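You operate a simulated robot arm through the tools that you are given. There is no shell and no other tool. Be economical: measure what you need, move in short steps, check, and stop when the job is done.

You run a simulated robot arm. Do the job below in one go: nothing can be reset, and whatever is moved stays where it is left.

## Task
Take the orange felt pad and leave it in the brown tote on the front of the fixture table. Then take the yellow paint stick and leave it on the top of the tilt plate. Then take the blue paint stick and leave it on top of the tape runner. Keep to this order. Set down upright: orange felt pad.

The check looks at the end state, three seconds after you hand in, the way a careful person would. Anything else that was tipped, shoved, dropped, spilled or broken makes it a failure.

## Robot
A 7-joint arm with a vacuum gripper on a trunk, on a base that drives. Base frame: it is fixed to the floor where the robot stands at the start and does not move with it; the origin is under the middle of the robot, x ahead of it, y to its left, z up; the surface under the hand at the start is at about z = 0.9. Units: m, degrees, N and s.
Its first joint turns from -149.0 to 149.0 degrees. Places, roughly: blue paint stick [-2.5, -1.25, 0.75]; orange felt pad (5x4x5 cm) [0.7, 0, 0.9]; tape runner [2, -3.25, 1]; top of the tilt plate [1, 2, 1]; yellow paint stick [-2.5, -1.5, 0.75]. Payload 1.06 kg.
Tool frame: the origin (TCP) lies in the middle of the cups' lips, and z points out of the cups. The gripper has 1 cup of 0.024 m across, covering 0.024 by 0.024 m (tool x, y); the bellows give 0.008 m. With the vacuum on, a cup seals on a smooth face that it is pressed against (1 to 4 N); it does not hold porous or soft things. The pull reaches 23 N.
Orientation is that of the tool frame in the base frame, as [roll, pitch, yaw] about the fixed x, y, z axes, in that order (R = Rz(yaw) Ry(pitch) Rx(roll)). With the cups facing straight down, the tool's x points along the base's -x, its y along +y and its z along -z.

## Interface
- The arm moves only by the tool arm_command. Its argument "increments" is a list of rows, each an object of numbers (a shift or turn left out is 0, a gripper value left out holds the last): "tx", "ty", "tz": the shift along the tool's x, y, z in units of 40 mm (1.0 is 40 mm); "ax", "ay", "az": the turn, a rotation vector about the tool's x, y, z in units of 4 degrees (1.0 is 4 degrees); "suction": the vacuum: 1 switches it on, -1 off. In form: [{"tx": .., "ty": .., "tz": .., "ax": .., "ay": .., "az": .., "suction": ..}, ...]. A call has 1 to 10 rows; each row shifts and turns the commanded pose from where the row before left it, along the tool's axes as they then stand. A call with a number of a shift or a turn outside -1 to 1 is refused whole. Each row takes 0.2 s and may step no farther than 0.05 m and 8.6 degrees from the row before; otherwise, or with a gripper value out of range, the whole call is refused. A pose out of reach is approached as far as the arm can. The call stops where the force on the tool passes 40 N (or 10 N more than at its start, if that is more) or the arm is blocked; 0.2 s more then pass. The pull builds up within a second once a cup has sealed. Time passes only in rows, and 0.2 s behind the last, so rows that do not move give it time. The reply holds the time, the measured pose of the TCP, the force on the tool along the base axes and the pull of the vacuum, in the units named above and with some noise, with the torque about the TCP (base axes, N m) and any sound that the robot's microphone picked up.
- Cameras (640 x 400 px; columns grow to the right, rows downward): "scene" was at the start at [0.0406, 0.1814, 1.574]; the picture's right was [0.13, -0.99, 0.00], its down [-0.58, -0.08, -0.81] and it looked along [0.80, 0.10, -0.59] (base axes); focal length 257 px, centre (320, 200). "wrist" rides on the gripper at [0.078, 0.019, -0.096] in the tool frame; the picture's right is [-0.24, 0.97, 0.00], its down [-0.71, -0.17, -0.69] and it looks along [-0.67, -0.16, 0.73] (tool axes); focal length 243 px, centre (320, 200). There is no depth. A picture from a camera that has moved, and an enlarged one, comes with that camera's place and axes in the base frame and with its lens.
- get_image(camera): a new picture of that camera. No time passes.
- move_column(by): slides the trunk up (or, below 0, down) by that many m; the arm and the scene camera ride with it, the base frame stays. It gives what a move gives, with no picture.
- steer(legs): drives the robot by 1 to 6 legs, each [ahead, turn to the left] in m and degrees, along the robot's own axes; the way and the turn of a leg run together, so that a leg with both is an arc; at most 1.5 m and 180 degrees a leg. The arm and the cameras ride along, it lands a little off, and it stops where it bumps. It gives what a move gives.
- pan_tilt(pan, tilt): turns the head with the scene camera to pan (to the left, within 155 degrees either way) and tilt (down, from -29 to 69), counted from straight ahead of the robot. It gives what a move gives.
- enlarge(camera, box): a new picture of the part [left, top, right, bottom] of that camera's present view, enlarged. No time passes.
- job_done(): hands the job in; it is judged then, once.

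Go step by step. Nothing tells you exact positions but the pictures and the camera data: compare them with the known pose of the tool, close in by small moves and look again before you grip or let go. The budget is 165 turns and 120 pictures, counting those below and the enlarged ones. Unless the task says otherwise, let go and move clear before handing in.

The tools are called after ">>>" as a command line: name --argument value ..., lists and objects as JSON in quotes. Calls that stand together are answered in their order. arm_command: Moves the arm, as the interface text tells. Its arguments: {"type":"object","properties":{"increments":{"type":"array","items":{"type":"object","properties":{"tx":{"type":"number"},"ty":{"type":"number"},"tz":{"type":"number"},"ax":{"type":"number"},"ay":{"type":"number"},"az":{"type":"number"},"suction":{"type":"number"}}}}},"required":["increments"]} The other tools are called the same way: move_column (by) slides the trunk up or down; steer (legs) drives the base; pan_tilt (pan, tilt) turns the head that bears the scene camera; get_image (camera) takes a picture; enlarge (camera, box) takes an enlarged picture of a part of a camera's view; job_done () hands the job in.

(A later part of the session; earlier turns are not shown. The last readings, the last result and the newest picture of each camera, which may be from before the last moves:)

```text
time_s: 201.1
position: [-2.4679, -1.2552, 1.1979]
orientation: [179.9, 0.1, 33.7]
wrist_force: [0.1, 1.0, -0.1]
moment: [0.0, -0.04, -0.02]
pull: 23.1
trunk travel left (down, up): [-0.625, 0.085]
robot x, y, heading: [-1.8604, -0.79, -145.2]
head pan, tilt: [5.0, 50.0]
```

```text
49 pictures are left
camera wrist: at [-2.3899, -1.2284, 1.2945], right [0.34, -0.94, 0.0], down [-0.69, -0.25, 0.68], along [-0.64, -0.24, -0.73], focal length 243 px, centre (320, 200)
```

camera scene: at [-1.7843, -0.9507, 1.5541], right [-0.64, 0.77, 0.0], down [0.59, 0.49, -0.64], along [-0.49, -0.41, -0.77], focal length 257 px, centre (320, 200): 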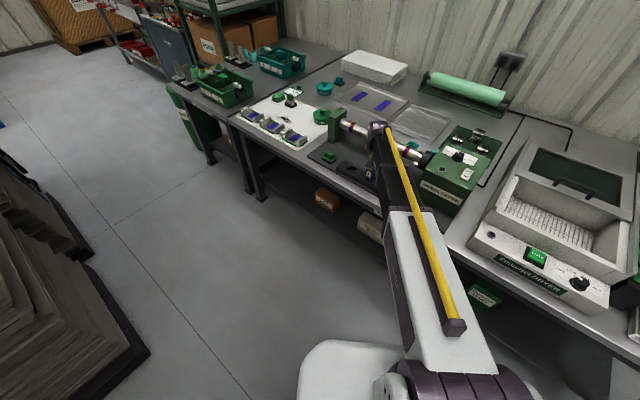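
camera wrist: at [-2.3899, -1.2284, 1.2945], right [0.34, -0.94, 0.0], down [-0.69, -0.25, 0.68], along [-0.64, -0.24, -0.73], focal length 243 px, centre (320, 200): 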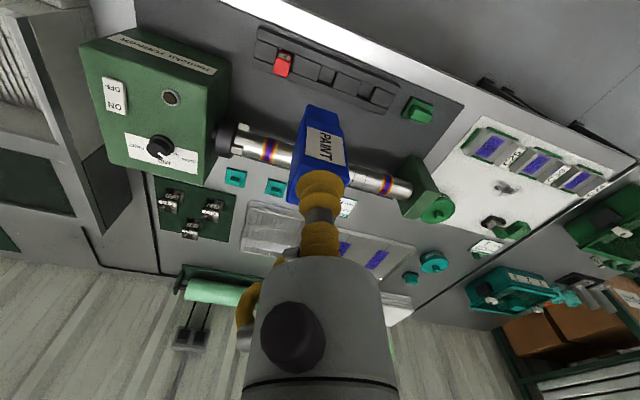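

Blue is held. Raising the trunk for clearance and driving out of the aisle, then toward the gap between the stack and the yellow pillar.

>>> move_column --by 0.08

>>> steer --legs '[[0, -125], [0.85, 0], [0, -90]]'

```text
time_s: 202.2
position: [-2.468, -1.2553, 1.2779]
orientation: [180.0, 0.0, 33.7]
wrist_force: [0.3, 0.3, -1.4]
moment: [-0.01, -0.01, 0.02]
pull: 22.7
trunk travel left (down, up): [-0.705, 0.005]
robot x, y, heading: [-1.8541, -0.7875, -145.2]
head pan, tilt: [5.0, 50.0]
```

```text
time_s: 215.8
position: [-1.069, 0.0821, 1.2777]
orientation: [179.8, 0.0, 177.2]
wrist_force: [0.7, -0.1, -0.4]
moment: [0.0, 0.02, 0.03]
pull: 22.7
trunk travel left (down, up): [-0.705, 0.005]
robot x, y, heading: [-1.8365, 0.061, -1.6]
head pan, tilt: [5.0, 50.0]
```

>>> steer --legs '[[1.43, 0], [0, -80]]'

>>> pan_tilt --pan 10 --tilt 22

>>> get_image --camera "scene"

```text
time_s: 226.5
position: [-0.2008, -0.711, 1.278]
orientation: [179.8, 0.0, 98.9]
wrist_force: [0.1, 0.6, -0.4]
moment: [0.01, -0.01, -0.01]
pull: 0.1
trunk travel left (down, up): [-0.705, 0.005]
robot x, y, heading: [-0.3705, 0.0372, -80.1]
head pan, tilt: [5.0, 50.0]
```

```text
time_s: 227.4
position: [-0.1997, -0.7111, 1.2772]
orientation: [179.9, 0.0, 98.9]
wrist_force: [-0.7, -0.4, 0.0]
moment: [0.0, 0.03, 0.01]
pull: 0.0
trunk travel left (down, up): [-0.705, 0.005]
robot x, y, heading: [-0.3684, 0.0376, -80.0]
head pan, tilt: [10.0, 22.0]
```

```text
48 pictures are left
camera scene: at [-0.1806, 0.0255, 1.6763], right [-0.94, -0.34, 0.0], down [-0.13, 0.35, -0.93], along [0.32, -0.87, -0.38], focal length 257 px, centre (320, 200)
```

scene: 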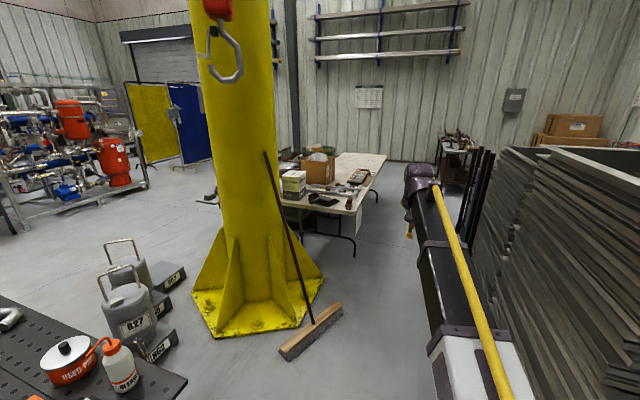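

The pull has dropped to zero, so the blue stick has come off. I need to find where it is.

>>> get_image --camera "wrist"

>>> pan_tilt --pan 60 --tilt 45

>>> get_image --camera "scene"

```text
47 pictures are left
camera wrist: at [-0.1917, -0.631, 1.3743], right [1.0, -0.08, 0.0], down [-0.06, -0.73, 0.68], along [-0.06, -0.68, -0.73], focal length 243 px, centre (320, 200)
```

wrist: 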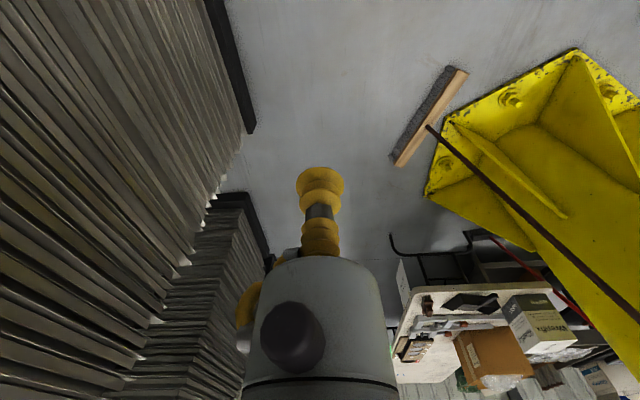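

```text
time_s: 228.6
position: [-0.1994, -0.711, 1.2782]
orientation: [179.9, 0.0, 99.0]
wrist_force: [0.3, -0.9, -0.9]
moment: [-0.01, -0.01, 0.02]
pull: 0.1
trunk travel left (down, up): [-0.705, 0.005]
robot x, y, heading: [-0.37, 0.038, -79.6]
head pan, tilt: [60.0, 45.0]
```

```text
46 pictures are left
camera scene: at [-0.1359, 0.0849, 1.641], right [-0.34, -0.94, 0.0], down [-0.66, 0.24, -0.71], along [0.66, -0.24, -0.71], focal length 257 px, centre (320, 200)
```

scene: 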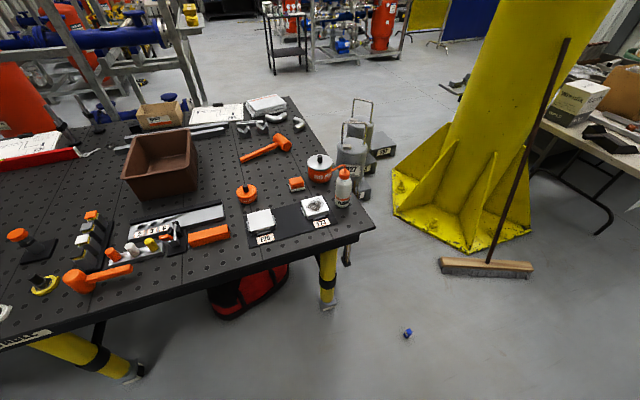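

The blue stick lies on the floor at about (0.17, -0.57), clear of the table. Zooming in to see how it lies.

>>> enlarge --camera "scene" --box '[380, 315, 436, 350]'

```text
11.43 times, centred on (408, 332) of scene
camera zoom: at [-0.1359, 0.0849, 1.641], right [-0.34, -0.94, 0.0], down [-0.66, 0.24, -0.71], along [0.66, -0.24, -0.71], focal length 2940 px, centre (-686, -1314)
```

zoom: 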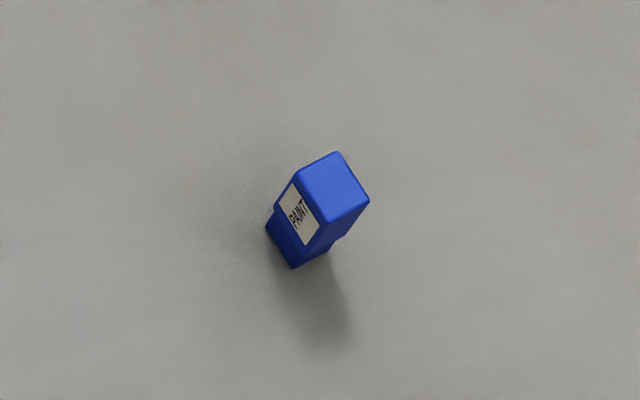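

The stick stands upright on the floor at about (0.16, -0.56), top near z = 0.08. I'll bring the tool over it, lower the trunk, and pick it up again.

>>> arm_command --increments '[{"ty": 0.4, "suction": -1}, {"ty": 0.8}, {"ty": 1}, {"ty": 1, "tx": 0.3}, {"ty": 1, "tx": 0.4}, {"ty": 1, "tx": 0.4}, {"ty": 1, "tx": 0.4}, {"ty": 1, "tx": 0.4}, {"ty": 0.8, "tx": 0.4}, {"ty": 0.4}]'

>>> arm_command --increments '[{"ty": 0.4}, {"ty": 0.4}, {"ty": 0.3}, {}]'

>>> move_column --by -0.3

>>> get_image --camera "wrist"

```text
time_s: 230.8
position: [0.1179, -0.5682, 1.2784]
orientation: [179.9, 0.0, 98.8]
wrist_force: [0.2, -0.4, 0.2]
moment: [0.05, 0.0, -0.02]
pull: 0.0
trunk travel left (down, up): [-0.705, 0.005]
robot x, y, heading: [-0.3698, 0.0416, -79.9]
head pan, tilt: [60.0, 45.0]
```

```text
time_s: 231.8
position: [0.1618, -0.561, 1.2792]
orientation: [179.9, 0.1, 98.8]
wrist_force: [0.0, -0.2, 0.1]
moment: [-0.03, 0.01, 0.05]
pull: 0.0
trunk travel left (down, up): [-0.705, 0.005]
robot x, y, heading: [-0.3662, 0.0365, -79.9]
head pan, tilt: [60.0, 45.0]
```

```text
time_s: 234.8
position: [0.162, -0.5594, 0.9779]
orientation: [179.9, 0.0, 98.9]
wrist_force: [-0.3, 0.1, 0.2]
moment: [-0.04, 0.01, 0.03]
pull: 0.0
trunk travel left (down, up): [-0.405, 0.305]
robot x, y, heading: [-0.3722, 0.0403, -79.9]
head pan, tilt: [60.0, 45.0]
```

```text
44 pictures are left
camera wrist: at [0.1699, -0.4809, 1.0752], right [1.0, -0.08, 0.0], down [-0.06, -0.73, 0.68], along [-0.06, -0.68, -0.73], focal length 243 px, centre (320, 200)
```

wrist: 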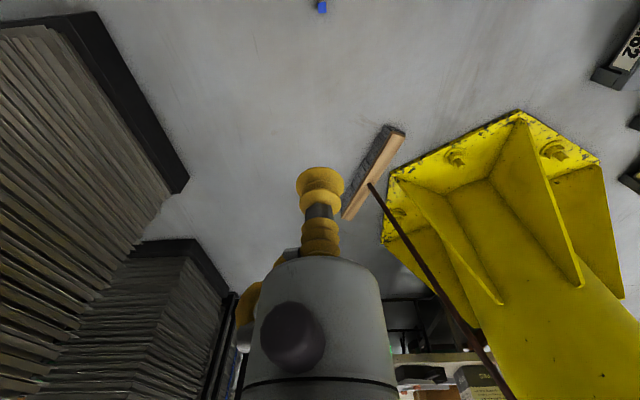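

The stick is right below. Lowering the trunk further, then the arm.

>>> move_column --by -0.4

>>> arm_command --increments '[{"tz": 0.4}, {"tz": 0.8}, {"tz": 0.9}, {"tz": 0.9}, {"tz": 0.9}, {"tz": 0.9}, {"tz": 0.9}, {"tz": 0.7}, {"tz": 0.4}, {}]'

>>> get_image --camera "wrist"

```text
time_s: 238.7
position: [0.1615, -0.5602, 0.5792]
orientation: [179.9, 0.1, 98.9]
wrist_force: [0.1, 0.2, 0.5]
moment: [0.03, 0.02, 0.01]
pull: 0.1
trunk travel left (down, up): [-0.005, 0.705]
robot x, y, heading: [-0.3717, 0.0364, -79.9]
head pan, tilt: [60.0, 45.0]
```

```text
time_s: 240.9
position: [0.1598, -0.5631, 0.3067]
orientation: [179.9, 0.0, 99.0]
wrist_force: [0.1, -0.3, 0.3]
moment: [0.02, 0.01, 0.01]
pull: 0.0
trunk travel left (down, up): [-0.005, 0.705]
robot x, y, heading: [-0.3695, 0.0396, -79.6]
head pan, tilt: [60.0, 45.0]
```

```text
43 pictures are left
camera wrist: at [0.1686, -0.4827, 0.404], right [1.0, -0.08, 0.0], down [-0.06, -0.73, 0.68], along [-0.05, -0.68, -0.73], focal length 243 px, centre (320, 200)
```

wrist: 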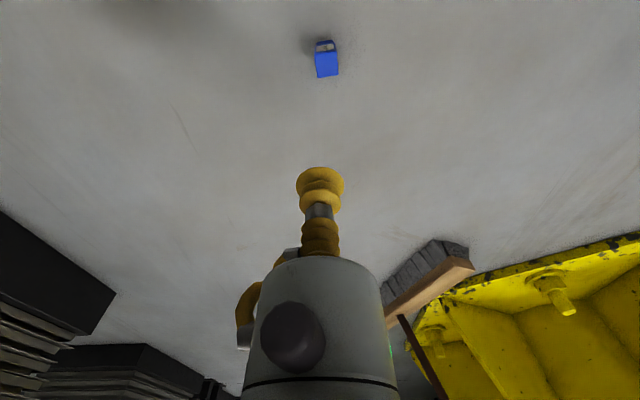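

>>> arm_command --increments '[{"ty": 0.25, "tz": 0.3}, {"tz": 0.7}, {"tz": 0.8}, {"tz": 0.8}, {"tz": 0.6}, {"tz": 0.3}, {}]'

>>> enlarge --camera "wrist" --box '[260, 60, 380, 210]'

```text
time_s: 242.5
position: [0.1718, -0.559, 0.1644]
orientation: [180.0, 0.1, 98.9]
wrist_force: [-0.4, -0.7, 0.0]
moment: [-0.03, -0.02, -0.01]
pull: 0.1
trunk travel left (down, up): [-0.005, 0.705]
robot x, y, heading: [-0.3759, 0.0386, -80.0]
head pan, tilt: [60.0, 45.0]
```

```text
2.67 times, centred on (320, 135) of wrist
camera zoom: at [0.1799, -0.4791, 0.2614], right [1.0, -0.08, 0.0], down [-0.06, -0.73, 0.68], along [-0.05, -0.68, -0.73], focal length 647 px, centre (320, 373)
```

zoom: 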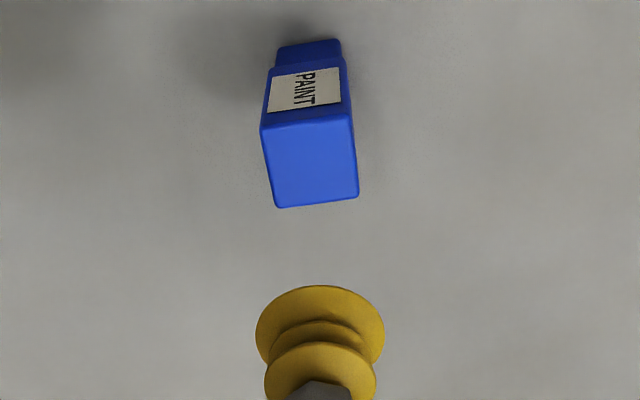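

>>> arm_command --increments '[{"tx": -0.1}, {"tz": 0.4}, {"tz": 0.5}, {"tz": 0.4}, {"tz": 0.2}, {}]'

>>> enlarge --camera "wrist" --box '[260, 90, 380, 210]'

```text
time_s: 243.9
position: [0.1739, -0.5653, 0.1075]
orientation: [179.9, 0.0, 99.0]
wrist_force: [0.2, 0.1, 0.9]
moment: [0.0, -0.01, 0.01]
pull: 0.2
trunk travel left (down, up): [-0.005, 0.705]
robot x, y, heading: [-0.3725, 0.0368, -79.8]
head pan, tilt: [60.0, 45.0]
```

```text
3.33 times, centred on (320, 150) of wrist
camera zoom: at [0.1825, -0.4856, 0.2035], right [1.0, -0.08, 0.0], down [-0.06, -0.73, 0.68], along [-0.06, -0.68, -0.73], focal length 809 px, centre (320, 367)
```

zoom: 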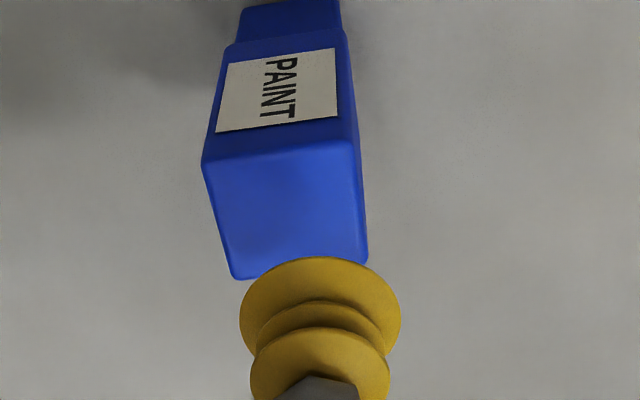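

>>> arm_command --increments '[{"ty": -0.08, "tx": 0.03, "suction": 1}, {"tz": 0.3}, {"tz": 0.2}, {}, {"tz": 0.06}, {}, {"tz": 0.06}, {}]'

>>> enlarge --camera "wrist" --box '[260, 90, 380, 210]'

```text
time_s: 245.7
position: [0.1691, -0.561, 0.081]
orientation: [179.8, 0.0, 99.0]
wrist_force: [0.7, 0.3, -0.3]
moment: [-0.01, 0.0, -0.03]
pull: 0.0
trunk travel left (down, up): [-0.005, 0.705]
robot x, y, heading: [-0.3724, 0.0379, -79.8]
head pan, tilt: [60.0, 45.0]
```

```text
3.33 times, centred on (320, 150) of wrist
camera zoom: at [0.1777, -0.4819, 0.1785], right [1.0, -0.08, 0.0], down [-0.06, -0.73, 0.68], along [-0.06, -0.68, -0.73], focal length 809 px, centre (320, 367)
```

zoom: 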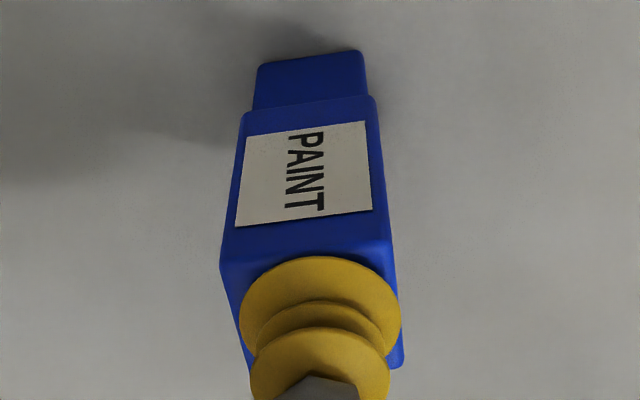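

Well centred now. Lowering in 2 mm steps to seal.

>>> arm_command --increments '[{"tz": 0.06}, {}, {}, {"tz": 0.06}, {}, {}, {"tz": 0.05}, {}, {}]'

```text
time_s: 247.7
position: [0.1689, -0.5625, 0.0751]
orientation: [179.9, 0.1, 98.8]
wrist_force: [-1.0, 0.6, 14.3]
moment: [-0.01, 0.01, -0.02]
pull: 23.3
trunk travel left (down, up): [-0.005, 0.705]
robot x, y, heading: [-0.3707, 0.0387, -79.5]
head pan, tilt: [60.0, 45.0]
```

Sealed again. Lifting the arm, then raising the trunk.

>>> arm_command --increments '[{"tz": -0.2}, {"tz": -0.4}, {"tz": -0.6}, {"tz": -0.8}, {"tz": -0.8}, {"tz": -0.8}, {"tz": -0.8}, {"tz": -0.8}, {"tz": -0.8}, {"tz": -0.8}]'

>>> arm_command --increments '[{"tz": -0.8}, {"tz": -0.8}, {"tz": -0.8}, {"tz": -0.8}, {"tz": -0.8}, {"tz": -0.5}, {"tz": -0.2}, {}]'

>>> move_column --by 0.35

>>> move_column --by 0.3

```text
time_s: 249.9
position: [0.169, -0.5605, 0.3468]
orientation: [-180.0, 0.0, 98.9]
wrist_force: [-0.2, 0.0, 0.0]
moment: [0.02, 0.0, 0.01]
pull: 22.6
trunk travel left (down, up): [-0.005, 0.705]
robot x, y, heading: [-0.3725, 0.0406, -80.0]
head pan, tilt: [60.0, 45.0]
```

```text
time_s: 251.7
position: [0.1686, -0.5632, 0.534]
orientation: [179.8, 0.1, 98.8]
wrist_force: [0.2, 1.4, -0.8]
moment: [0.02, -0.01, -0.01]
pull: 23.0
trunk travel left (down, up): [-0.005, 0.705]
robot x, y, heading: [-0.3743, 0.035, -79.8]
head pan, tilt: [60.0, 45.0]
```

```text
time_s: 255.1
position: [0.1679, -0.5634, 0.8836]
orientation: [179.8, 0.0, 98.9]
wrist_force: [-0.3, 0.5, -0.4]
moment: [0.0, 0.0, -0.03]
pull: 23.0
trunk travel left (down, up): [-0.355, 0.355]
robot x, y, heading: [-0.3738, 0.0381, -79.7]
head pan, tilt: [60.0, 45.0]
```

```text
time_s: 258.1
position: [0.1677, -0.5631, 1.1847]
orientation: [179.9, 0.0, 99.0]
wrist_force: [-0.8, 0.1, -0.5]
moment: [0.02, -0.02, -0.05]
pull: 23.0
trunk travel left (down, up): [-0.655, 0.055]
robot x, y, heading: [-0.3726, 0.0369, -80.1]
head pan, tilt: [60.0, 45.0]
```

Holding well. Bringing the arm straight ahead so it stays clear of the broom and pillar.

>>> arm_command --increments '[{"ty": -0.3, "tx": -0.1}, {"ty": -0.6, "tx": -0.2}, {"ty": -0.8, "tx": -0.2}, {"ty": -0.8, "tx": -0.2}, {"ty": -0.8, "tx": -0.2}, {"ty": -0.8, "tx": -0.2}, {"ty": -0.8, "tx": -0.2}, {"ty": -0.8, "tx": -0.2}, {"ty": -0.8, "tx": -0.2}, {"ty": -0.8, "tx": -0.2}]'

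>>> arm_command --increments '[{"ty": -0.8, "tx": -0.1}, {"ty": -0.8, "tx": -0.1}, {"ty": -0.8, "tx": -0.1}, {"ty": -0.8, "tx": -0.1}, {"ty": -0.6}, {"ty": -0.4}, {"ty": -0.2}, {}]'

>>> steer --legs '[[0, -5], [0.6, 0], [0.6, 0]]'

>>> pan_tilt --pan 25 --tilt 25

>>> get_image --camera "scene"

```text
time_s: 260.3
position: [-0.1094, -0.6836, 1.1845]
orientation: [179.9, 0.0, 98.9]
wrist_force: [0.0, -0.1, -0.3]
moment: [-0.01, 0.03, -0.01]
pull: 23.2
trunk travel left (down, up): [-0.655, 0.055]
robot x, y, heading: [-0.3699, 0.0384, -79.8]
head pan, tilt: [60.0, 45.0]
```

```text
time_s: 262.1
position: [-0.2805, -0.7282, 1.1841]
orientation: [179.9, -0.1, 99.0]
wrist_force: [-0.2, -0.1, -1.1]
moment: [0.01, 0.01, 0.03]
pull: 23.1
trunk travel left (down, up): [-0.655, 0.055]
robot x, y, heading: [-0.3694, 0.0378, -79.8]
head pan, tilt: [60.0, 45.0]
```

```text
time_s: 269.0
position: [-0.2481, -1.9307, 1.1818]
orientation: [180.0, 0.0, 93.6]
wrist_force: [0.1, -0.4, -1.3]
moment: [-0.03, -0.01, 0.03]
pull: 22.6
trunk travel left (down, up): [-0.655, 0.055]
robot x, y, heading: [-0.2692, -1.1651, -85.1]
head pan, tilt: [60.0, 45.0]
```

```text
time_s: 270.0
position: [-0.2468, -1.9323, 1.1827]
orientation: [179.9, 0.1, 93.6]
wrist_force: [-0.1, 0.0, -1.0]
moment: [0.02, 0.03, -0.02]
pull: 22.8
trunk travel left (down, up): [-0.655, 0.055]
robot x, y, heading: [-0.2664, -1.1602, -85.6]
head pan, tilt: [25.0, 25.0]
```

```text
39 pictures are left
camera scene: at [-0.0566, -1.1819, 1.6215], right [-0.87, -0.5, 0.0], down [-0.21, 0.37, -0.91], along [0.45, -0.79, -0.42], focal length 257 px, centre (320, 200)
```

scene: 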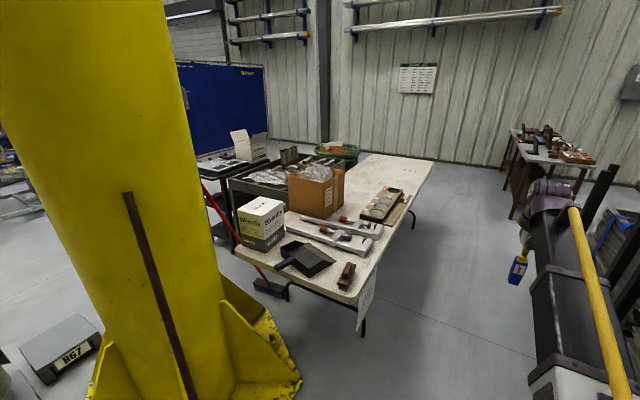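

The tape runner's given place projects to about pixel (250, 142), beyond the beige table. Zooming there.

>>> enlarge --camera "scene" --box '[180, 110, 380, 260]'

```text
2.67 times, centred on (280, 185) of scene
camera zoom: at [-0.0566, -1.1819, 1.6215], right [-0.87, -0.5, 0.0], down [-0.21, 0.37, -0.91], along [0.45, -0.79, -0.42], focal length 686 px, centre (427, 240)
```

zoom: 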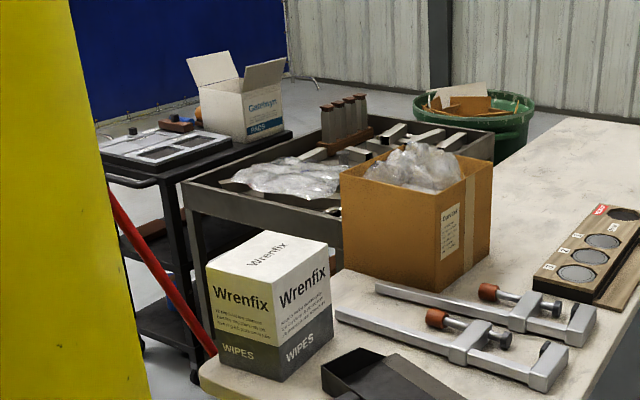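

I can't tell the runner yet from here; the direct way is blocked by the pillar and the beige table. I'll go south along the lane beside the beige table and look from its far side.

>>> steer --legs '[[0, -5], [1.0, 0], [1.0, 0]]'

>>> pan_tilt --pan 65 --tilt 22

>>> get_image --camera "scene"

```text
time_s: 280.3
position: [-0.2463, -3.8999, 1.1838]
orientation: [179.8, 0.0, 90.4]
wrist_force: [-0.8, -0.1, 0.7]
moment: [0.0, 0.01, 0.03]
pull: 23.2
trunk travel left (down, up): [-0.655, 0.055]
robot x, y, heading: [-0.2233, -3.1281, -88.5]
head pan, tilt: [25.0, 25.0]
```

```text
time_s: 281.4
position: [-0.2467, -3.9002, 1.183]
orientation: [179.9, -0.1, 90.4]
wrist_force: [-0.4, -0.3, -1.1]
moment: [-0.01, 0.02, 0.01]
pull: 22.9
trunk travel left (down, up): [-0.655, 0.055]
robot x, y, heading: [-0.2236, -3.1243, -88.5]
head pan, tilt: [65.0, 22.0]
```

```text
37 pictures are left
camera scene: at [0.0306, -3.1164, 1.6264], right [-0.4, -0.92, 0.0], down [-0.34, 0.15, -0.93], along [0.85, -0.37, -0.37], focal length 257 px, centre (320, 200)
```

scene: 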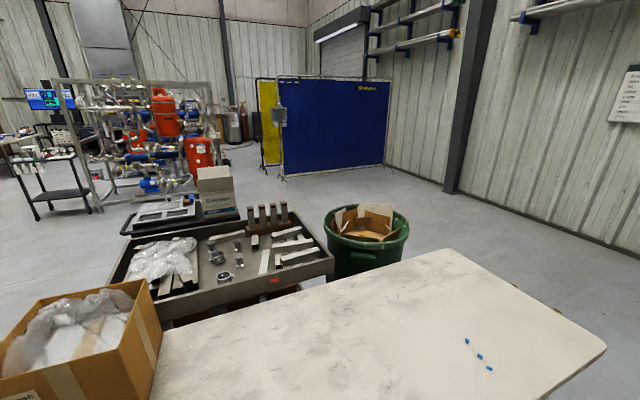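

>>> enlarge --camera "scene" --box '[115, 155, 275, 255]'

>>> enlarge --camera "scene" --box '[190, 180, 350, 280]'

```text
4.00 times, centred on (195, 205) of scene
camera zoom: at [0.0306, -3.1164, 1.6264], right [-0.4, -0.92, 0.0], down [-0.34, 0.15, -0.93], along [0.85, -0.37, -0.37], focal length 1029 px, centre (820, 180)
```

zoom: 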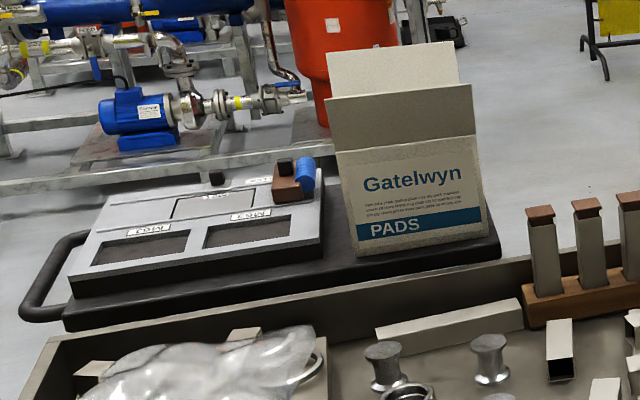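

```text
4.00 times, centred on (270, 230) of scene
camera zoom: at [0.0306, -3.1164, 1.6264], right [-0.4, -0.92, 0.0], down [-0.34, 0.15, -0.93], along [0.85, -0.37, -0.37], focal length 1029 px, centre (520, 80)
```

zoom: 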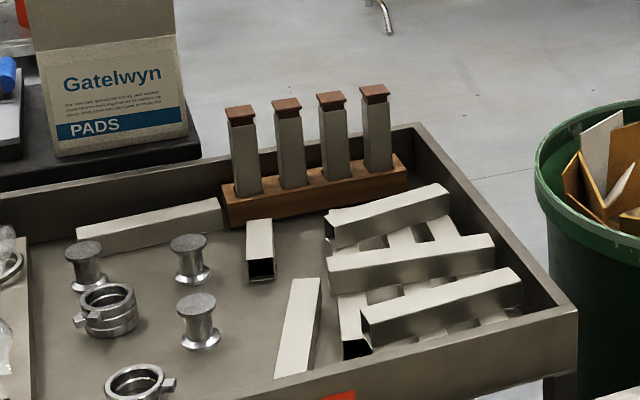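

A brown block with a blue roll on the far cart is one candidate at about (2.03, -2.92), and something may hide behind the PADS box. I'll drive around the south end of the beige table for a view from the other side.

>>> steer --legs '[[0.8, 0], [0.82, 0], [0, 58], [1.2, 0]]'

>>> pan_tilt --pan 65 --tilt 20

>>> get_image --camera "scene"

```text
time_s: 297.8
position: [1.4313, -5.8187, 1.1825]
orientation: [179.8, 0.0, 147.1]
wrist_force: [-0.1, -0.7, 0.5]
moment: [-0.05, 0.01, 0.01]
pull: 0.0
trunk travel left (down, up): [-0.655, 0.055]
robot x, y, heading: [0.8016, -5.3797, -31.6]
head pan, tilt: [65.0, 22.0]
```

```text
time_s: 298.4
position: [1.4303, -5.8185, 1.1836]
orientation: [179.9, 0.0, 147.2]
wrist_force: [0.7, -0.5, 0.3]
moment: [0.01, 0.02, -0.01]
pull: 0.0
trunk travel left (down, up): [-0.655, 0.055]
robot x, y, heading: [0.7952, -5.3758, -31.9]
head pan, tilt: [65.0, 20.0]
```

```text
34 pictures are left
camera scene: at [0.9264, -5.1567, 1.6296], right [0.55, -0.84, 0.0], down [-0.29, -0.19, -0.94], along [0.79, 0.52, -0.34], focal length 257 px, centre (320, 200)
```

scene: 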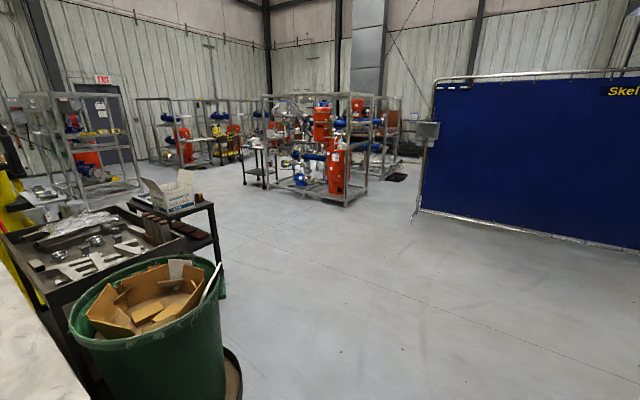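

The stick came off again during the drive. I'll look for it near the last turn and along the path.

>>> pan_tilt --pan -140 --tilt 40

>>> get_image --camera "scene"

>>> get_image --camera "wrist"

```text
time_s: 301.4
position: [1.4301, -5.8179, 1.1834]
orientation: [-180.0, 0.0, 147.2]
wrist_force: [0.4, 0.3, -0.4]
moment: [-0.02, 0.01, 0.0]
pull: 0.2
trunk travel left (down, up): [-0.655, 0.055]
robot x, y, heading: [0.8021, -5.3773, -31.5]
head pan, tilt: [-140.0, 40.0]
```

```text
33 pictures are left
camera scene: at [0.7644, -5.22, 1.5982], right [-0.14, 0.99, 0.0], down [0.64, 0.09, -0.77], along [-0.76, -0.11, -0.64], focal length 257 px, centre (320, 200)
```

scene: 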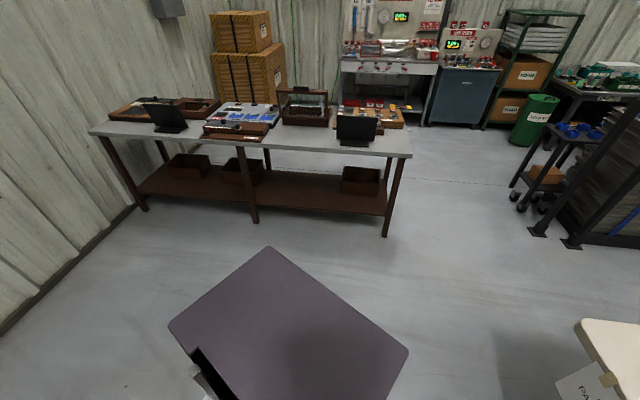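

```text
32 pictures are left
camera wrist: at [1.3766, -5.7611, 1.2797], right [0.72, 0.69, 0.0], down [0.5, -0.53, 0.68], along [0.47, -0.5, -0.73], focal length 243 px, centre (320, 200)
```

wrist: 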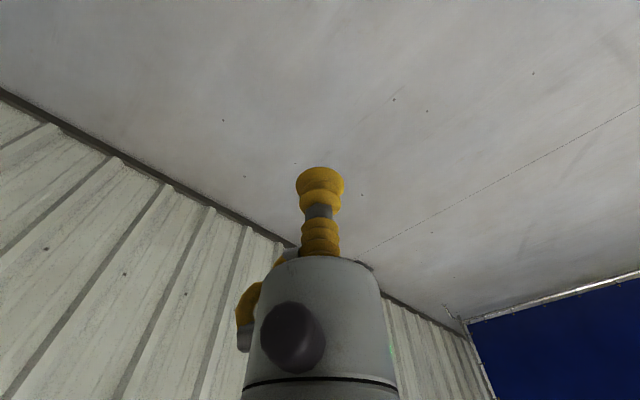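

>>> pan_tilt --pan -115 --tilt 50

>>> get_image --camera "scene"

>>> pan_tilt --pan 155 --tilt 45

>>> get_image --camera "scene"

```text
time_s: 302.3
position: [1.4297, -5.8201, 1.1846]
orientation: [179.8, 0.0, 147.2]
wrist_force: [-0.3, -0.3, -0.2]
moment: [-0.01, 0.01, 0.02]
pull: 0.1
trunk travel left (down, up): [-0.655, 0.055]
robot x, y, heading: [0.7963, -5.3757, -31.7]
head pan, tilt: [-115.0, 50.0]
```

```text
31 pictures are left
camera scene: at [0.7841, -5.25, 1.5841], right [-0.55, 0.84, 0.0], down [0.64, 0.42, -0.64], along [-0.54, -0.35, -0.77], focal length 257 px, centre (320, 200)
```

scene: 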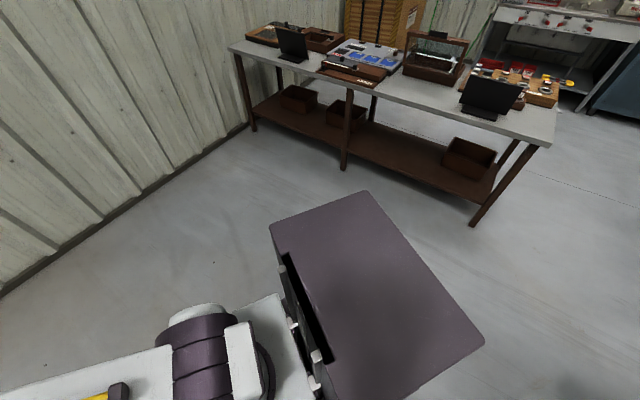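

```text
time_s: 306.0
position: [1.4312, -5.8182, 1.184]
orientation: [179.9, 0.0, 147.2]
wrist_force: [-0.3, -0.1, 0.1]
moment: [0.01, -0.01, 0.03]
pull: 0.1
trunk travel left (down, up): [-0.655, 0.055]
robot x, y, heading: [0.8013, -5.3777, -31.8]
head pan, tilt: [154.7, 45.0]
```

```text
30 pictures are left
camera scene: at [0.8043, -5.1395, 1.5909], right [0.84, 0.54, 0.0], down [0.38, -0.59, -0.71], along [-0.38, 0.59, -0.71], focal length 257 px, centre (320, 200)
```

scene: 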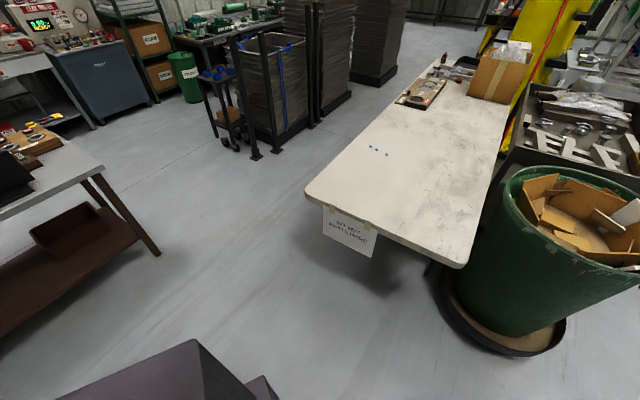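

The only unseen floor is directly behind the trunk. Driving forward a little and turning left gives a clear look back.

>>> steer --legs '[[0.5, 0], [0, 85]]'

>>> pan_tilt --pan 120 --tilt 40

>>> get_image --camera "scene"

```text
time_s: 312.6
position: [1.7073, -5.0367, 1.1839]
orientation: [179.9, 0.0, -126.6]
wrist_force: [0.7, 0.2, -0.6]
moment: [0.03, 0.02, 0.01]
pull: 0.1
trunk travel left (down, up): [-0.655, 0.055]
robot x, y, heading: [1.2203, -5.6361, 54.3]
head pan, tilt: [154.7, 45.0]
```

```text
time_s: 313.6
position: [1.7093, -5.0349, 1.1831]
orientation: [179.9, 0.0, -126.7]
wrist_force: [-0.6, -0.2, -0.5]
moment: [-0.03, 0.01, 0.0]
pull: 0.0
trunk travel left (down, up): [-0.655, 0.055]
robot x, y, heading: [1.2199, -5.6365, 54.3]
head pan, tilt: [120.0, 40.0]
```

```text
29 pictures are left
camera scene: at [0.974, -5.5659, 1.5982], right [0.1, 1.0, 0.0], down [0.64, -0.06, -0.77], along [-0.76, 0.07, -0.64], focal length 257 px, centre (320, 200)
```

scene: 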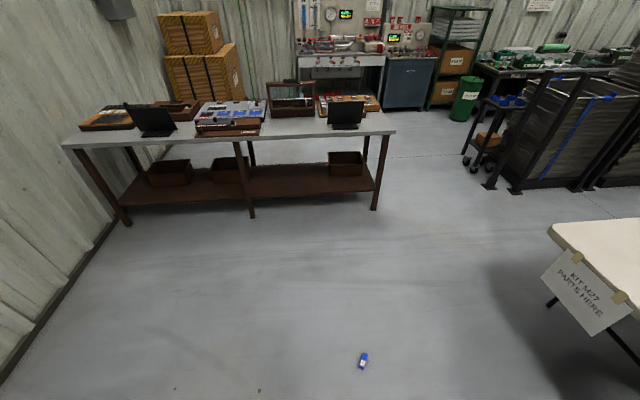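

Found it on the floor at about (0.48, -5.28). Zooming to see its pose.

>>> enlarge --camera "scene" --box '[335, 342, 391, 377]'

```text
11.43 times, centred on (363, 360) of scene
camera zoom: at [0.974, -5.5659, 1.5982], right [0.1, 1.0, 0.0], down [0.64, -0.06, -0.77], along [-0.76, 0.07, -0.64], focal length 2940 px, centre (-171, -1623)
```

zoom: 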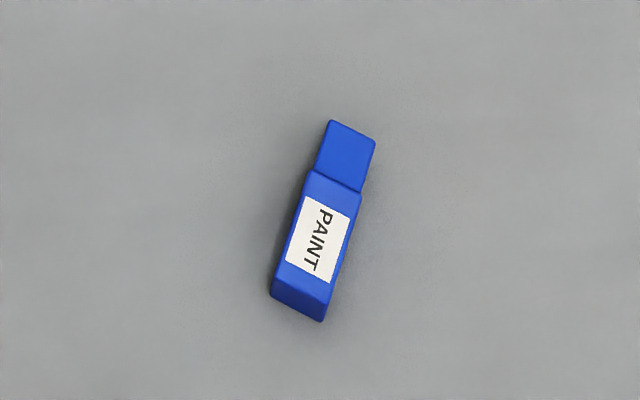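

It lies on its side, label up, centred near (0.503, -5.287). I'll turn the base to face it and lower the trunk.

>>> steer --legs '[[0, 99]]'

>>> move_column --by -0.6

>>> get_image --camera "wrist"

```text
time_s: 318.1
position: [0.5678, -5.2331, 1.1822]
orientation: [180.0, 0.0, -29.5]
wrist_force: [-0.1, 0.1, 0.6]
moment: [-0.03, -0.01, 0.01]
pull: 0.0
trunk travel left (down, up): [-0.655, 0.055]
robot x, y, heading: [1.2258, -5.637, 151.5]
head pan, tilt: [120.0, 40.0]
```

```text
refused: -0.6 is not a number from -0.4 to 0.4
```

```text
27 pictures are left
camera wrist: at [0.6278, -5.2877, 1.2797], right [-0.68, -0.73, 0.0], down [-0.53, 0.5, 0.68], along [-0.5, 0.47, -0.73], focal length 243 px, centre (320, 200)
```

wrist: 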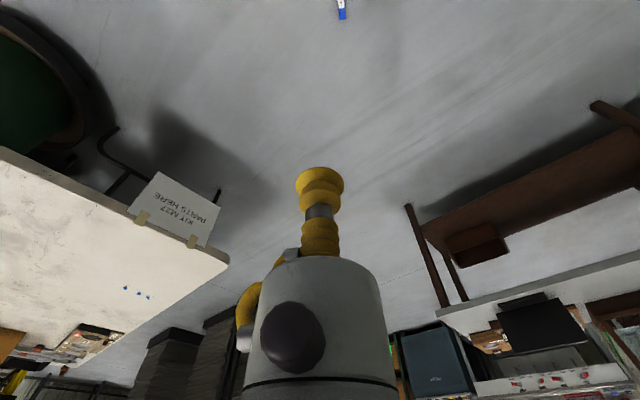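

>>> arm_command --increments '[{"ty": 0.3, "tx": -0.1}, {"ty": 0.5, "tx": -0.2}, {"ty": 0.6, "tx": -0.25}, {"ty": 0.4, "tx": -0.2}, {"ty": 0.17}, {}]'

>>> move_column --by -0.4

>>> move_column --by -0.25

>>> arm_command --increments '[{"tz": 0.4}, {"tz": 0.8}, {"tz": 0.9}, {"tz": 0.9}, {"tz": 0.9}, {"tz": 0.9}, {"tz": 0.9}, {"tz": 0.9}, {"tz": 0.7}, {"tz": 0.4}]'

>>> get_image --camera "wrist"

```text
time_s: 319.5
position: [0.501, -5.2871, 1.1829]
orientation: [180.0, 0.1, -29.4]
wrist_force: [-0.2, -0.3, -0.2]
moment: [0.01, 0.02, -0.05]
pull: 0.2
trunk travel left (down, up): [-0.655, 0.055]
robot x, y, heading: [1.2257, -5.6363, 151.9]
head pan, tilt: [120.0, 40.0]
```

```text
time_s: 323.4
position: [0.5019, -5.2873, 0.7839]
orientation: [179.9, 0.0, -29.3]
wrist_force: [-0.2, 0.1, 0.0]
moment: [0.03, -0.02, 0.0]
pull: 0.1
trunk travel left (down, up): [-0.255, 0.455]
robot x, y, heading: [1.2247, -5.6352, 151.5]
head pan, tilt: [120.0, 40.0]
```

```text
time_s: 325.9
position: [0.5026, -5.2868, 0.5334]
orientation: [179.8, 0.0, -29.4]
wrist_force: [0.7, 0.6, -0.5]
moment: [-0.02, 0.01, 0.0]
pull: 0.0
trunk travel left (down, up): [-0.005, 0.705]
robot x, y, heading: [1.2231, -5.6392, 151.9]
head pan, tilt: [120.0, 40.0]
```

```text
time_s: 328.1
position: [0.5027, -5.2866, 0.2265]
orientation: [180.0, -0.1, -29.4]
wrist_force: [-0.4, 0.5, -0.5]
moment: [0.01, -0.02, -0.02]
pull: 0.1
trunk travel left (down, up): [-0.005, 0.705]
robot x, y, heading: [1.2224, -5.6343, 151.7]
head pan, tilt: [120.0, 40.0]
```

```text
26 pictures are left
camera wrist: at [0.5639, -5.3414, 0.3215], right [-0.68, -0.73, 0.0], down [-0.53, 0.5, 0.68], along [-0.5, 0.47, -0.73], focal length 243 px, centre (320, 200)
```

wrist: 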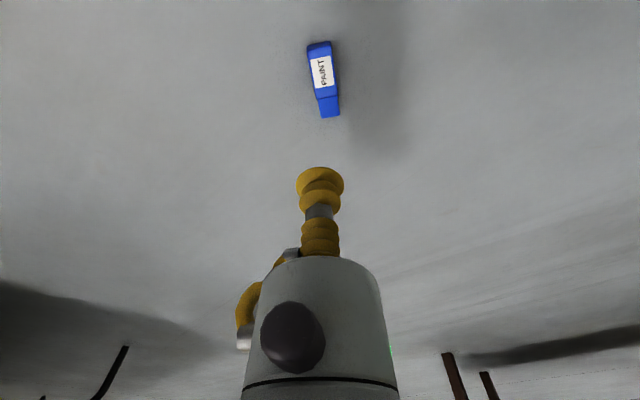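

The tool is right above the label centre. Lowering to just above it.

>>> arm_command --increments '[{"tz": 0.5}, {"tz": 0.8}, {"tz": 0.9}, {"tz": 0.8}, {"tz": 0.6}, {"tz": 0.4}, {"tz": 0.2}, {}]'

>>> enlarge --camera "wrist" --box '[260, 60, 380, 210]'

```text
time_s: 329.9
position: [0.5003, -5.2867, 0.0563]
orientation: [179.9, 0.0, -29.3]
wrist_force: [-0.7, 0.1, -0.4]
moment: [0.0, -0.03, 0.02]
pull: 0.0
trunk travel left (down, up): [-0.005, 0.705]
robot x, y, heading: [1.2242, -5.6353, 151.6]
head pan, tilt: [120.0, 40.0]
```

```text
2.67 times, centred on (320, 135) of wrist
camera zoom: at [0.5616, -5.3424, 0.152], right [-0.68, -0.73, 0.0], down [-0.53, 0.5, 0.68], along [-0.5, 0.47, -0.73], focal length 647 px, centre (320, 373)
```

zoom: 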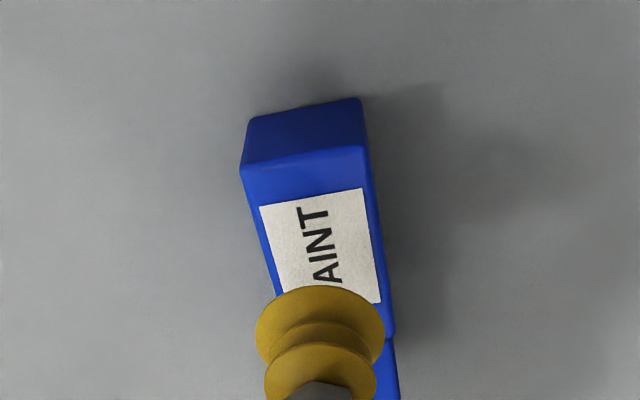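

Aligned over the flat label face. Lowering with suction on.

>>> arm_command --increments '[{"tz": 0.3, "suction": 1}, {"tz": 0.2}, {"tz": 0.1}, {}, {"tz": 0.06}, {}, {"tz": 0.05}, {}, {}]'

```text
time_s: 331.9
position: [0.5005, -5.2865, 0.0296]
orientation: [179.9, 0.0, -29.4]
wrist_force: [-0.2, 0.2, -0.5]
moment: [-0.03, -0.01, 0.01]
pull: 23.5
trunk travel left (down, up): [-0.005, 0.705]
robot x, y, heading: [1.2255, -5.6327, 151.7]
head pan, tilt: [120.0, 40.0]
```

Sealed on the label face. Lifting and raising the trunk.

>>> arm_command --increments '[{"tz": -0.2}, {"tz": -0.4}, {"tz": -0.6}, {"tz": -0.7}, {"tz": -0.8}, {"tz": -0.8}, {"tz": -0.8}, {"tz": -0.8}, {"tz": -0.8}, {"tz": -0.8}]'

>>> arm_command --increments '[{"tz": -0.8}, {"tz": -0.8}, {"tz": -0.8}, {"tz": -0.8}, {"tz": -0.6}, {"tz": -0.3}, {}]'

>>> move_column --by 0.35

>>> move_column --by 0.33

```text
time_s: 334.1
position: [0.502, -5.2886, 0.2959]
orientation: [179.9, 0.0, -29.4]
wrist_force: [0.1, 0.2, -0.2]
moment: [0.01, 0.0, 0.01]
pull: 22.7
trunk travel left (down, up): [-0.005, 0.705]
robot x, y, heading: [1.2255, -5.6382, 152.0]
head pan, tilt: [120.0, 40.0]
```

```text
time_s: 335.7
position: [0.5024, -5.2872, 0.4595]
orientation: [179.9, 0.1, -29.5]
wrist_force: [0.0, 0.0, -0.9]
moment: [0.0, -0.02, -0.03]
pull: 23.2
trunk travel left (down, up): [-0.005, 0.705]
robot x, y, heading: [1.2262, -5.6334, 151.7]
head pan, tilt: [120.0, 40.0]
```

```text
time_s: 339.2
position: [0.5034, -5.2861, 0.8096]
orientation: [179.9, 0.0, -29.4]
wrist_force: [-0.1, -1.0, -1.4]
moment: [-0.02, -0.02, -0.03]
pull: 22.9
trunk travel left (down, up): [-0.355, 0.355]
robot x, y, heading: [1.224, -5.635, 151.7]
head pan, tilt: [120.0, 40.0]
```

```text
time_s: 342.4
position: [0.5023, -5.2869, 1.1399]
orientation: [180.0, 0.0, -29.4]
wrist_force: [0.0, -0.3, -0.5]
moment: [0.0, 0.03, 0.03]
pull: 23.0
trunk travel left (down, up): [-0.685, 0.025]
robot x, y, heading: [1.2249, -5.6377, 151.7]
head pan, tilt: [120.0, 40.0]
```

Holding. Turning right in small 20° legs to avoid shaking it loose.

>>> steer --legs '[[0, -20], [0, -20], [0, -20]]'

>>> steer --legs '[[0, -20], [0, -20], [0, -20]]'

```text
time_s: 346.1
position: [1.1686, -4.8361, 1.1384]
orientation: [179.9, 0.0, -89.5]
wrist_force: [0.4, -1.1, -1.0]
moment: [0.02, 0.0, 0.0]
pull: 22.8
trunk travel left (down, up): [-0.685, 0.025]
robot x, y, heading: [1.2257, -5.6362, 91.5]
head pan, tilt: [120.0, 40.0]
```

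```text
time_s: 349.7
position: [1.8899, -5.1903, 1.14]
orientation: [179.9, 0.0, -149.7]
wrist_force: [0.0, -0.1, -0.3]
moment: [0.02, 0.03, 0.02]
pull: 22.7
trunk travel left (down, up): [-0.685, 0.025]
robot x, y, heading: [1.2216, -5.6361, 31.4]
head pan, tilt: [120.0, 40.0]
```

>>> steer --legs '[[0.35, 0], [0.35, 0], [0.35, 0], [0.35, 0]]'

>>> pan_tilt --pan 80 --tilt 20

>>> get_image --camera "scene"

```text
time_s: 357.6
position: [3.0858, -4.4594, 1.139]
orientation: [179.8, 0.0, -149.7]
wrist_force: [0.1, -0.1, 0.0]
moment: [-0.02, -0.01, 0.01]
pull: 23.1
trunk travel left (down, up): [-0.685, 0.025]
robot x, y, heading: [2.425, -4.9053, 31.5]
head pan, tilt: [120.0, 40.0]
```

```text
time_s: 358.7
position: [3.0853, -4.4587, 1.1388]
orientation: [179.9, 0.0, -149.6]
wrist_force: [0.1, -0.3, -0.6]
moment: [-0.01, 0.03, -0.01]
pull: 23.0
trunk travel left (down, up): [-0.685, 0.025]
robot x, y, heading: [2.4183, -4.9059, 31.4]
head pan, tilt: [80.0, 20.0]
```

```text
24 pictures are left
camera scene: at [2.2573, -4.6976, 1.6596], right [0.93, 0.37, 0.0], down [0.13, -0.32, -0.94], along [-0.34, 0.87, -0.34], focal length 257 px, centre (320, 200)
```

scene: 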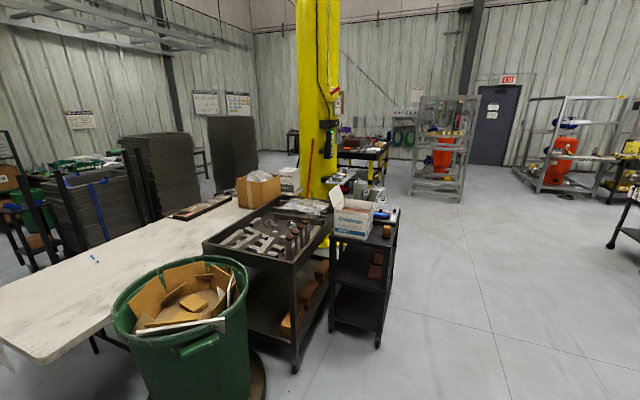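

>>> enlarge --camera "scene" --box '[300, 180, 420, 280]'

```text
4.00 times, centred on (360, 230) of scene
camera zoom: at [2.2573, -4.6976, 1.6596], right [0.93, 0.37, 0.0], down [0.13, -0.32, -0.94], along [-0.34, 0.87, -0.34], focal length 1029 px, centre (160, 80)
```

zoom: 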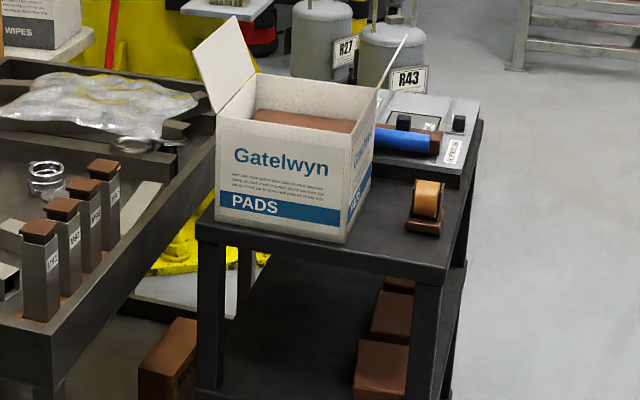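

There is the tape runner: a brown block with a tan roll at the cart's corner, about (2.12, -3.18). I'll move in gently to about (2.3, -3.98), facing it.

>>> steer --legs '[[0, 17], [0, 17], [0, 16], [0, 16]]'

>>> steer --legs '[[0.3, 0], [0.3, 0], [0.3, 0]]'

>>> get_image --camera "wrist"

```text
time_s: 362.9
position: [2.2804, -4.1169, 1.1385]
orientation: [180.0, -0.1, -83.5]
wrist_force: [-0.1, 0.3, -0.6]
moment: [0.0, 0.0, -0.02]
pull: 22.4
trunk travel left (down, up): [-0.685, 0.025]
robot x, y, heading: [2.4221, -4.9088, 97.6]
head pan, tilt: [80.0, 20.0]
```

```text
time_s: 368.1
position: [2.1619, -3.2406, 1.1387]
orientation: [180.0, 0.0, -83.5]
wrist_force: [-0.2, -0.4, -0.8]
moment: [-0.02, -0.01, -0.01]
pull: 22.3
trunk travel left (down, up): [-0.685, 0.025]
robot x, y, heading: [2.3002, -4.0305, 97.5]
head pan, tilt: [80.0, 20.0]
```

```text
22 pictures are left
camera wrist: at [2.1532, -3.3207, 1.2355], right [-0.99, 0.12, 0.0], down [0.09, 0.72, 0.68], along [0.08, 0.68, -0.73], focal length 243 px, centre (320, 200)
```

wrist: 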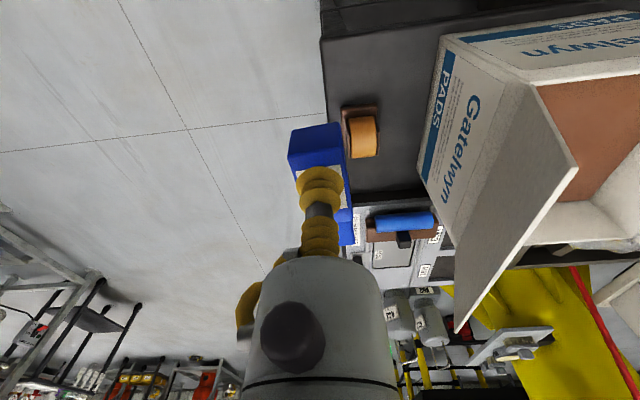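

The tape runner is right next to the held stick in view. Zooming to see its top.

>>> enlarge --camera "wrist" --box '[280, 80, 440, 200]'

>>> pan_tilt --pan 20 --tilt 35

>>> get_image --camera "scene"

```text
3.33 times, centred on (360, 140) of wrist
camera zoom: at [2.1532, -3.3207, 1.2355], right [-0.99, 0.12, 0.0], down [0.09, 0.72, 0.68], along [0.08, 0.68, -0.73], focal length 809 px, centre (187, 400)
```

zoom: 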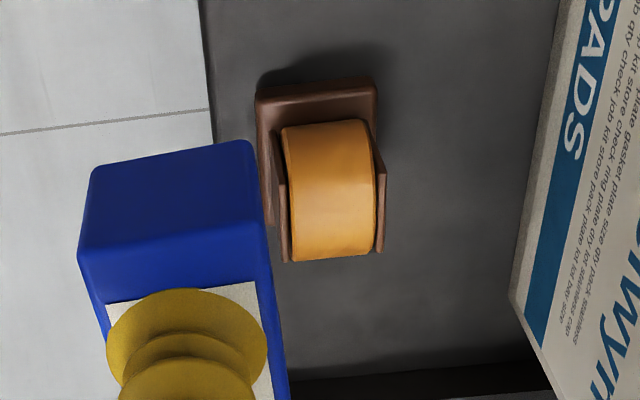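

```text
time_s: 369.4
position: [2.1625, -3.2407, 1.1391]
orientation: [-180.0, 0.0, -83.5]
wrist_force: [-0.4, -0.4, -0.6]
moment: [0.01, -0.03, 0.01]
pull: 23.0
trunk travel left (down, up): [-0.685, 0.025]
robot x, y, heading: [2.3006, -4.0334, 97.7]
head pan, tilt: [20.0, 35.0]
```

```text
20 pictures are left
camera scene: at [2.0964, -4.0193, 1.6358], right [0.89, 0.46, 0.0], down [0.27, -0.51, -0.82], along [-0.38, 0.73, -0.57], focal length 257 px, centre (320, 200)
```

scene: 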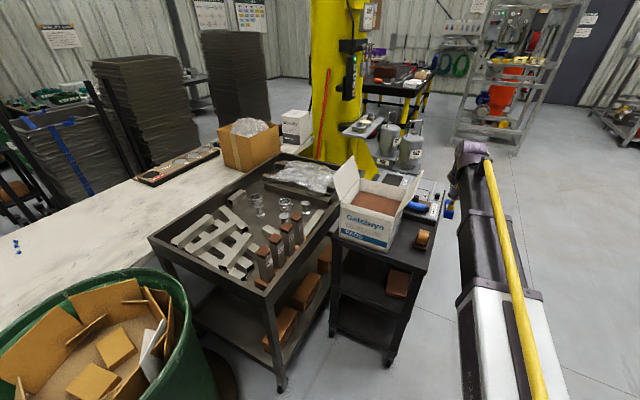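

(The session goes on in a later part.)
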